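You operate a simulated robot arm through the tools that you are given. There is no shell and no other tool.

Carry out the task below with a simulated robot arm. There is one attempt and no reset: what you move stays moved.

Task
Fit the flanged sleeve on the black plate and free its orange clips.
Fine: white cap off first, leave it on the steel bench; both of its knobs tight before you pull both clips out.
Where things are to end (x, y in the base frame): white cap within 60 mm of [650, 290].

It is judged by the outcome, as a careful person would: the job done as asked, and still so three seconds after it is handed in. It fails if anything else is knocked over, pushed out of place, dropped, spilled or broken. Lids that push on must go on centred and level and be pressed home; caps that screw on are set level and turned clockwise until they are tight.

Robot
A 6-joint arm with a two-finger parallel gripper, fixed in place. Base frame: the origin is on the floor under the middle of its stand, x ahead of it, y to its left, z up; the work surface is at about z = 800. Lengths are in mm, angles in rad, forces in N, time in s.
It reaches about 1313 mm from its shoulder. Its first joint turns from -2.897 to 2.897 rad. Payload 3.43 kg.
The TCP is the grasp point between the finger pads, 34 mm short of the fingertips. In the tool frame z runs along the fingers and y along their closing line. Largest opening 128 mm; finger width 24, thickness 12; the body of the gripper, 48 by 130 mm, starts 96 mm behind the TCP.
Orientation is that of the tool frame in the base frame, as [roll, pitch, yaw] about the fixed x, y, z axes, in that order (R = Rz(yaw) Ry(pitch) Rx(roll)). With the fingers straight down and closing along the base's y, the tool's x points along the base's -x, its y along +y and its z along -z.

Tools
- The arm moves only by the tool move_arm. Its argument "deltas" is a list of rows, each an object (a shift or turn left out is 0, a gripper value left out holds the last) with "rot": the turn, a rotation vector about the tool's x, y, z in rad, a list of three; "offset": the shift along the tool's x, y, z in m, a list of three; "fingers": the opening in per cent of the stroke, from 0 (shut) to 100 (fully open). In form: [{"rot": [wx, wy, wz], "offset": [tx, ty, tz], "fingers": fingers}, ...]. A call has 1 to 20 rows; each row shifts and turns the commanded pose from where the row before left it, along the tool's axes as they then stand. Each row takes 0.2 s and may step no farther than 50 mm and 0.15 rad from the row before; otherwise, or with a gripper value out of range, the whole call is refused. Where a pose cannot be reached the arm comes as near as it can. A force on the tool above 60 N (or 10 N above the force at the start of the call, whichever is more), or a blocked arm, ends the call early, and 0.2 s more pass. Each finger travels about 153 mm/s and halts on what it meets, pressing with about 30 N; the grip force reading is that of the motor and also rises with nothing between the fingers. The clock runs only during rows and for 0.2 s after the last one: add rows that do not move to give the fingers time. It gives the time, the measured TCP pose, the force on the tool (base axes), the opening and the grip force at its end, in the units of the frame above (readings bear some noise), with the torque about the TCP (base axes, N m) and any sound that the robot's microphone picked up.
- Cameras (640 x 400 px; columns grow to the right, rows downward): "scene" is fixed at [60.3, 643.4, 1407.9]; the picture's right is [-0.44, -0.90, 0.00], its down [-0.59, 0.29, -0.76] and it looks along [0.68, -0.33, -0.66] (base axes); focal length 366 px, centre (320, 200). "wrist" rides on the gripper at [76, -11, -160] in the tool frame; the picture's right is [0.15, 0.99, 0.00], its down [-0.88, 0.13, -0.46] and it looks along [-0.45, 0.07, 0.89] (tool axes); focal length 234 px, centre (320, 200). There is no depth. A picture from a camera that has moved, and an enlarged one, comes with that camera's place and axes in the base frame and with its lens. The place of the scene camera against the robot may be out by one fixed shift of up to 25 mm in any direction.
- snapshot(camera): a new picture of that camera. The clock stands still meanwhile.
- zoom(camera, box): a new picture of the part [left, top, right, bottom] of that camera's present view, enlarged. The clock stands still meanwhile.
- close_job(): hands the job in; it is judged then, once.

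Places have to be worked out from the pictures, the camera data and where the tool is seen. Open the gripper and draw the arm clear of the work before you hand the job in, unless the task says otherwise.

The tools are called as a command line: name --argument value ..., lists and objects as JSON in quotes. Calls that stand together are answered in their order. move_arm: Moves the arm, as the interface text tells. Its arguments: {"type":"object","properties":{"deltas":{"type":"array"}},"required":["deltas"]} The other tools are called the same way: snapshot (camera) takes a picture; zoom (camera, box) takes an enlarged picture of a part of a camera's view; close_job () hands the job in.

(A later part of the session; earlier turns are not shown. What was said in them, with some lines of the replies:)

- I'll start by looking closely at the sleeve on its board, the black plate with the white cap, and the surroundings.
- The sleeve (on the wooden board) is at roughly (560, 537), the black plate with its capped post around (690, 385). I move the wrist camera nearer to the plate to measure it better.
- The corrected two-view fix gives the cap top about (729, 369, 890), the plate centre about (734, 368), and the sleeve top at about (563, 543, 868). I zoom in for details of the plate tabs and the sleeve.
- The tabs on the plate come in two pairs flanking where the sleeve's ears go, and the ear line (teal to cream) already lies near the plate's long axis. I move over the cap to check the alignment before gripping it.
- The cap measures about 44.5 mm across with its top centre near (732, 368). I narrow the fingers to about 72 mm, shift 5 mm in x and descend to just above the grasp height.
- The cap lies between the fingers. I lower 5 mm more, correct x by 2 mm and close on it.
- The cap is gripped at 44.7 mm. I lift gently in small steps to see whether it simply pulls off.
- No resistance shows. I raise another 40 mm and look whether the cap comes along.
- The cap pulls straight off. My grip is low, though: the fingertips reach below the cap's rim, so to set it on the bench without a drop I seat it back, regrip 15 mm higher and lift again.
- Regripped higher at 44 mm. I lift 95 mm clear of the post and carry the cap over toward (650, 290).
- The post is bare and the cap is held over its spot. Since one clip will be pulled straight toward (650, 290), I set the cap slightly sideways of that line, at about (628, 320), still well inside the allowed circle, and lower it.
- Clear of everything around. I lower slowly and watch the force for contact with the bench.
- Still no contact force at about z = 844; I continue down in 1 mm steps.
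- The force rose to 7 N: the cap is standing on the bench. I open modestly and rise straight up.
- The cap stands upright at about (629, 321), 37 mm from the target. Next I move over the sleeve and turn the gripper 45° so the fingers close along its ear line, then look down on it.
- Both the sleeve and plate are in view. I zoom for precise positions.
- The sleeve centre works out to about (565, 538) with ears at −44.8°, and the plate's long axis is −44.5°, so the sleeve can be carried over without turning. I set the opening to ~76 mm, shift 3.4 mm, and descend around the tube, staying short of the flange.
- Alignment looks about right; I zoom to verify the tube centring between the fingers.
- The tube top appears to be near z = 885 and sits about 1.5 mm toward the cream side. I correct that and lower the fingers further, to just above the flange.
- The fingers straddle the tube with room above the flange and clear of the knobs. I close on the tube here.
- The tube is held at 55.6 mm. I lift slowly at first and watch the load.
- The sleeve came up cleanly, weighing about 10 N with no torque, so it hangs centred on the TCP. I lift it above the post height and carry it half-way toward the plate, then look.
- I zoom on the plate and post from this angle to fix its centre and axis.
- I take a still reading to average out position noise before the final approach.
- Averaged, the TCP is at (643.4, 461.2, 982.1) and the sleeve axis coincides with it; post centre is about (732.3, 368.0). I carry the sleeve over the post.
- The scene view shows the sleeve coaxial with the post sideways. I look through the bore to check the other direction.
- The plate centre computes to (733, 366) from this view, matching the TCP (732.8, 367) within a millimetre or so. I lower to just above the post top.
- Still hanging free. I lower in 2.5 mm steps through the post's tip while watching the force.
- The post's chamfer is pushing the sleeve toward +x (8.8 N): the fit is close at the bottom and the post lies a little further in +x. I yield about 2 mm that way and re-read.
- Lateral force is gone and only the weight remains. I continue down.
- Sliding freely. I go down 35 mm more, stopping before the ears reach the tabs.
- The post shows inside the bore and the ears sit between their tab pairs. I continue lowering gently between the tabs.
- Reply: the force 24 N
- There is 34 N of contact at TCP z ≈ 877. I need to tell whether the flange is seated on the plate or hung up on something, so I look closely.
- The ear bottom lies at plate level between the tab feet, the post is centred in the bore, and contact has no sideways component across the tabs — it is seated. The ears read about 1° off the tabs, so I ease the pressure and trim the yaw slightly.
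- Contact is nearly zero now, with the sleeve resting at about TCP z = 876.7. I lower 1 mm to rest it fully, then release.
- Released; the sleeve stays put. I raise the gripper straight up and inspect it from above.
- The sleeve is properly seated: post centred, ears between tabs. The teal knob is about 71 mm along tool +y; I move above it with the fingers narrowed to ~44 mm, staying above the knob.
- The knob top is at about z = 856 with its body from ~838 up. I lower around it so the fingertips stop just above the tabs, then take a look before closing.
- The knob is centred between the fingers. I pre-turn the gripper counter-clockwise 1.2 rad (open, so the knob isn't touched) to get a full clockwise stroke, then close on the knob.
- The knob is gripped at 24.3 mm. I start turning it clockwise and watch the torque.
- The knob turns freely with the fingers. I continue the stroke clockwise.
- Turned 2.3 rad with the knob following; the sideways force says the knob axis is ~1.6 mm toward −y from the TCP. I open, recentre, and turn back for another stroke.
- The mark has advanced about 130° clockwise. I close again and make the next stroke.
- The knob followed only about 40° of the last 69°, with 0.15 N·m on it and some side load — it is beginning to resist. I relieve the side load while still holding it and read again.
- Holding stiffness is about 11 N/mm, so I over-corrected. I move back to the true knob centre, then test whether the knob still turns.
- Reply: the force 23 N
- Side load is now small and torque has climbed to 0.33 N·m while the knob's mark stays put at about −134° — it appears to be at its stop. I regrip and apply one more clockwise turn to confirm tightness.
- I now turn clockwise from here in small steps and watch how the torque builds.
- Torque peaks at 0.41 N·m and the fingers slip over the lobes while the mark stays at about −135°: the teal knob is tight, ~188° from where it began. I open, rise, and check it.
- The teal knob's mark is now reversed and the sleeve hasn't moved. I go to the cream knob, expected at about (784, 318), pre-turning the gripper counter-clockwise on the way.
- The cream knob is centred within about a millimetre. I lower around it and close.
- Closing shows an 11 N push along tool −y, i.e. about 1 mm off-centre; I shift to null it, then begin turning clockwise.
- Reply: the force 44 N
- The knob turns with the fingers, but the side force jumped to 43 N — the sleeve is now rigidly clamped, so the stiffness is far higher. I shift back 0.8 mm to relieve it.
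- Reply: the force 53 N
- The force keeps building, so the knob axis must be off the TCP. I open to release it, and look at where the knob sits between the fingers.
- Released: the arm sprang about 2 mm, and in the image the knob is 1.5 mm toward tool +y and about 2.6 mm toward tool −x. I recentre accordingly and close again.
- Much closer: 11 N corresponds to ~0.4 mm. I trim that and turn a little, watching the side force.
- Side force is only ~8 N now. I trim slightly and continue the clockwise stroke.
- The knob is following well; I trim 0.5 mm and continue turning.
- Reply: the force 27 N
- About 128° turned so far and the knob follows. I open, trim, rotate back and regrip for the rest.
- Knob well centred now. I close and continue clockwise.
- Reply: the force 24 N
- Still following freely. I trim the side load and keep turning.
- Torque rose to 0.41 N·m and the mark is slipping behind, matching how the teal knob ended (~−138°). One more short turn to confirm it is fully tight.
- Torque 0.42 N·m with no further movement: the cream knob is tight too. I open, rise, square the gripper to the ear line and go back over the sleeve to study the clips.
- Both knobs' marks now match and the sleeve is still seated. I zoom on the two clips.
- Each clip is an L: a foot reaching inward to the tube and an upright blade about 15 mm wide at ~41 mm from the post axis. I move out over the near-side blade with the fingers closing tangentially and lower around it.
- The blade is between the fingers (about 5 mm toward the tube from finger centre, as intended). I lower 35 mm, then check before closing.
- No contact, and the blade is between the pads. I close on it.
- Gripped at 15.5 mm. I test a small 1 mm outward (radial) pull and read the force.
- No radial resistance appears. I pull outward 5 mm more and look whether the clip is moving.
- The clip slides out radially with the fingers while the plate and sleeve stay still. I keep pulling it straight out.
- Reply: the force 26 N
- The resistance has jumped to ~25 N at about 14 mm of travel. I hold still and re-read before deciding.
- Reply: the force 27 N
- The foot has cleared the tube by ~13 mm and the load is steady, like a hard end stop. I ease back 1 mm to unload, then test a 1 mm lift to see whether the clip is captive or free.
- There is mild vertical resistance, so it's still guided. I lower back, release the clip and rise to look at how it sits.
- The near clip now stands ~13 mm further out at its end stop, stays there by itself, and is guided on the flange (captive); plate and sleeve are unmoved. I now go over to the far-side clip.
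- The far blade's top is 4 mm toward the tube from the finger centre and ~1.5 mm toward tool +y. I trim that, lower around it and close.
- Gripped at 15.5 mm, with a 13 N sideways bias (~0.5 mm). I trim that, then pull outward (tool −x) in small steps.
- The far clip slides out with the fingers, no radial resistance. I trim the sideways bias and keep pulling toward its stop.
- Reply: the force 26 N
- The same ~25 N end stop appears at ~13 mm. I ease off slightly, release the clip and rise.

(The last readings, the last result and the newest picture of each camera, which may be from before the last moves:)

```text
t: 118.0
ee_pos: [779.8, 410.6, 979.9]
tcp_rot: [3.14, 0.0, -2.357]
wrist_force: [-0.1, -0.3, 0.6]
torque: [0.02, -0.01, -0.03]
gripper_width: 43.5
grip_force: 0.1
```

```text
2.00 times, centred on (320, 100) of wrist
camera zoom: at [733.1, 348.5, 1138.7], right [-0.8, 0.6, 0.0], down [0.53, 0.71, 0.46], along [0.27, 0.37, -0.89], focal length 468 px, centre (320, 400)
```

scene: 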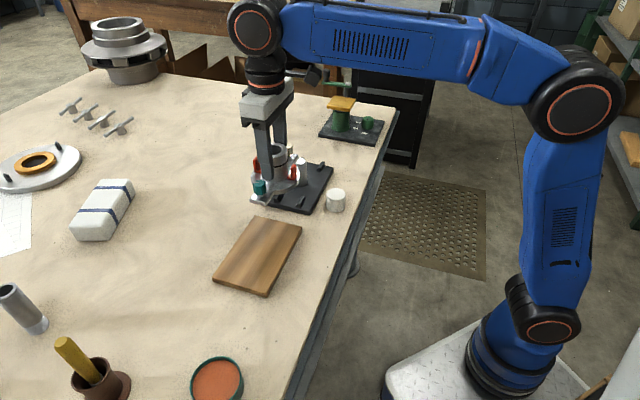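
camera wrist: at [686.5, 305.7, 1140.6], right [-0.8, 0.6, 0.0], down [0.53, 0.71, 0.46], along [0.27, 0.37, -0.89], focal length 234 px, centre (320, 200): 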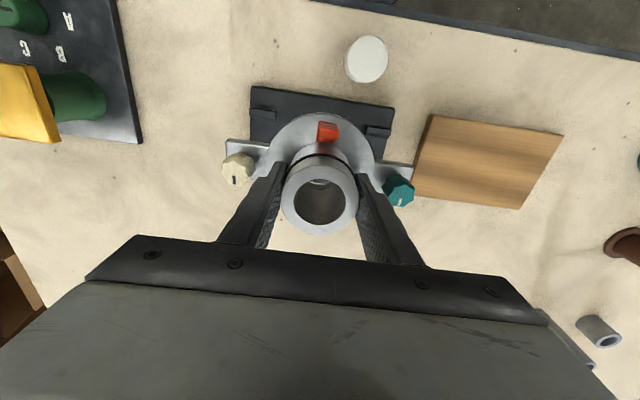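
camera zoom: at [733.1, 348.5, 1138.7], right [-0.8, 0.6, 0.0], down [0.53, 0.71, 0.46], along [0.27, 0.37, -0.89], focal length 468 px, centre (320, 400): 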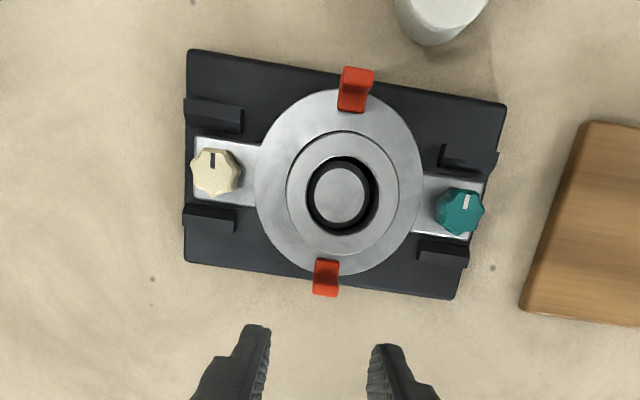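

Both clips are out symmetrically at their stops, both knob marks agree, and the plate, sleeve and cap haven't shifted. I open the gripper fully and draw the arm up and away.

move_arm --deltas '[{"offset": [0, 0, -0.045]}, {"offset": [0, 0, -0.045], "fingers": 100}, {"offset": [0, 0, -0.045]}, {"offset": [-0.03, 0.03, -0.01]}, {"offset": [-0.03, 0.03, 0]}, {"offset": [-0.03, 0.03, 0]}, {}, {}]'

snapshot --camera "scene"

zoom --camera "scene" --box '[200, 140, 360, 300]'

snapshot --camera "wrist"

```text
t: 119.8
ee_pos: [749.9, 511.9, 1066.8]
tcp_rot: [3.141, 0.004, -2.355]
wrist_force: [0.5, -0.2, -0.5]
torque: [0.0, -0.03, -0.02]
gripper_width: 127.9
grip_force: 0.1
out of reach, approached as far as the arm can: row 3, 4, 5, 6
```

```text
taken
```

scene: 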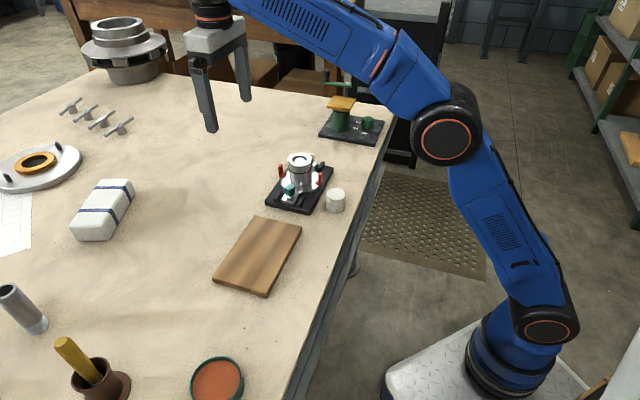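

```text
2.50 times, centred on (280, 220) of scene
camera zoom: at [60.3, 643.4, 1407.9], right [-0.44, -0.9, 0.0], down [-0.59, 0.29, -0.76], along [0.68, -0.33, -0.66], focal length 916 px, centre (420, 150)
```

zoom: 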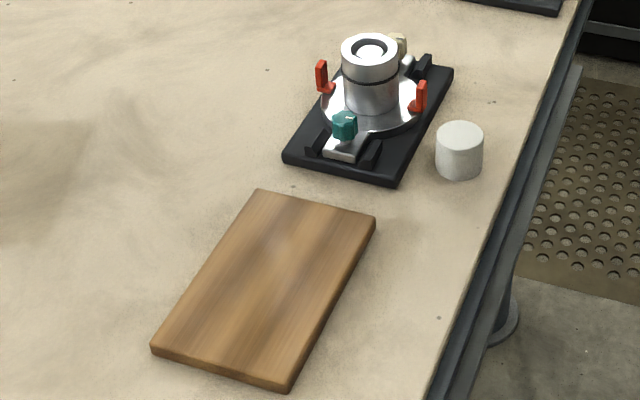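

```text
taken
camera wrist: at [703.3, 449.1, 1225.6], right [-0.8, 0.6, 0.0], down [0.53, 0.71, 0.46], along [0.27, 0.37, -0.89], focal length 234 px, centre (320, 200)
```

wrist: 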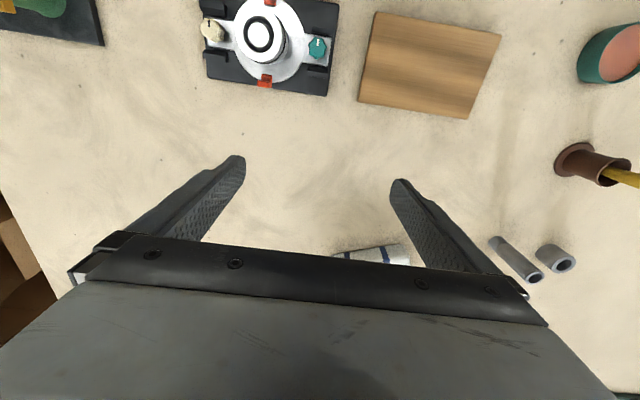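

The final view shows everything in place: the cap upright on the bench at about (629, 321), and the sleeve seated on the plate. Both knobs are tight and both clips are pulled out to their stops. The board and plate haven't moved, and the gripper is open and well clear. I hand in the job.

close_job

```text
The job is handed in.
```

The sleeve is fitted on the black plate, with both knobs tight and both orange clips pulled out to their stops. I have handed the job in, but no verdict came back.

- **White cap:** it came off first and stands upright on the steel bench at about (629, 321). That is roughly 37 mm from [650, 290], inside the 60 mm limit. I set it slightly to one side so it would not be in the way of the near clip.
- **Sleeve:** it sits flat on the plate, centred on the post, with its ears between the tab pairs.
- **Knobs:** each turned clockwise about 190° and then stopped. At about 0.4 N·m the fingers slipped over the lobes and the knobs moved no further.
- **Clips:** I pulled these after both knobs were tight. Each slid out about 13 mm and hit a firm stop at roughly 25 N, and both stayed out when released. They are still on the flange. I took the stop as the end of their travel and did not force them off.

Going by the camera views, the plate and the wooden board have not moved. The gripper is open and well clear of the work.
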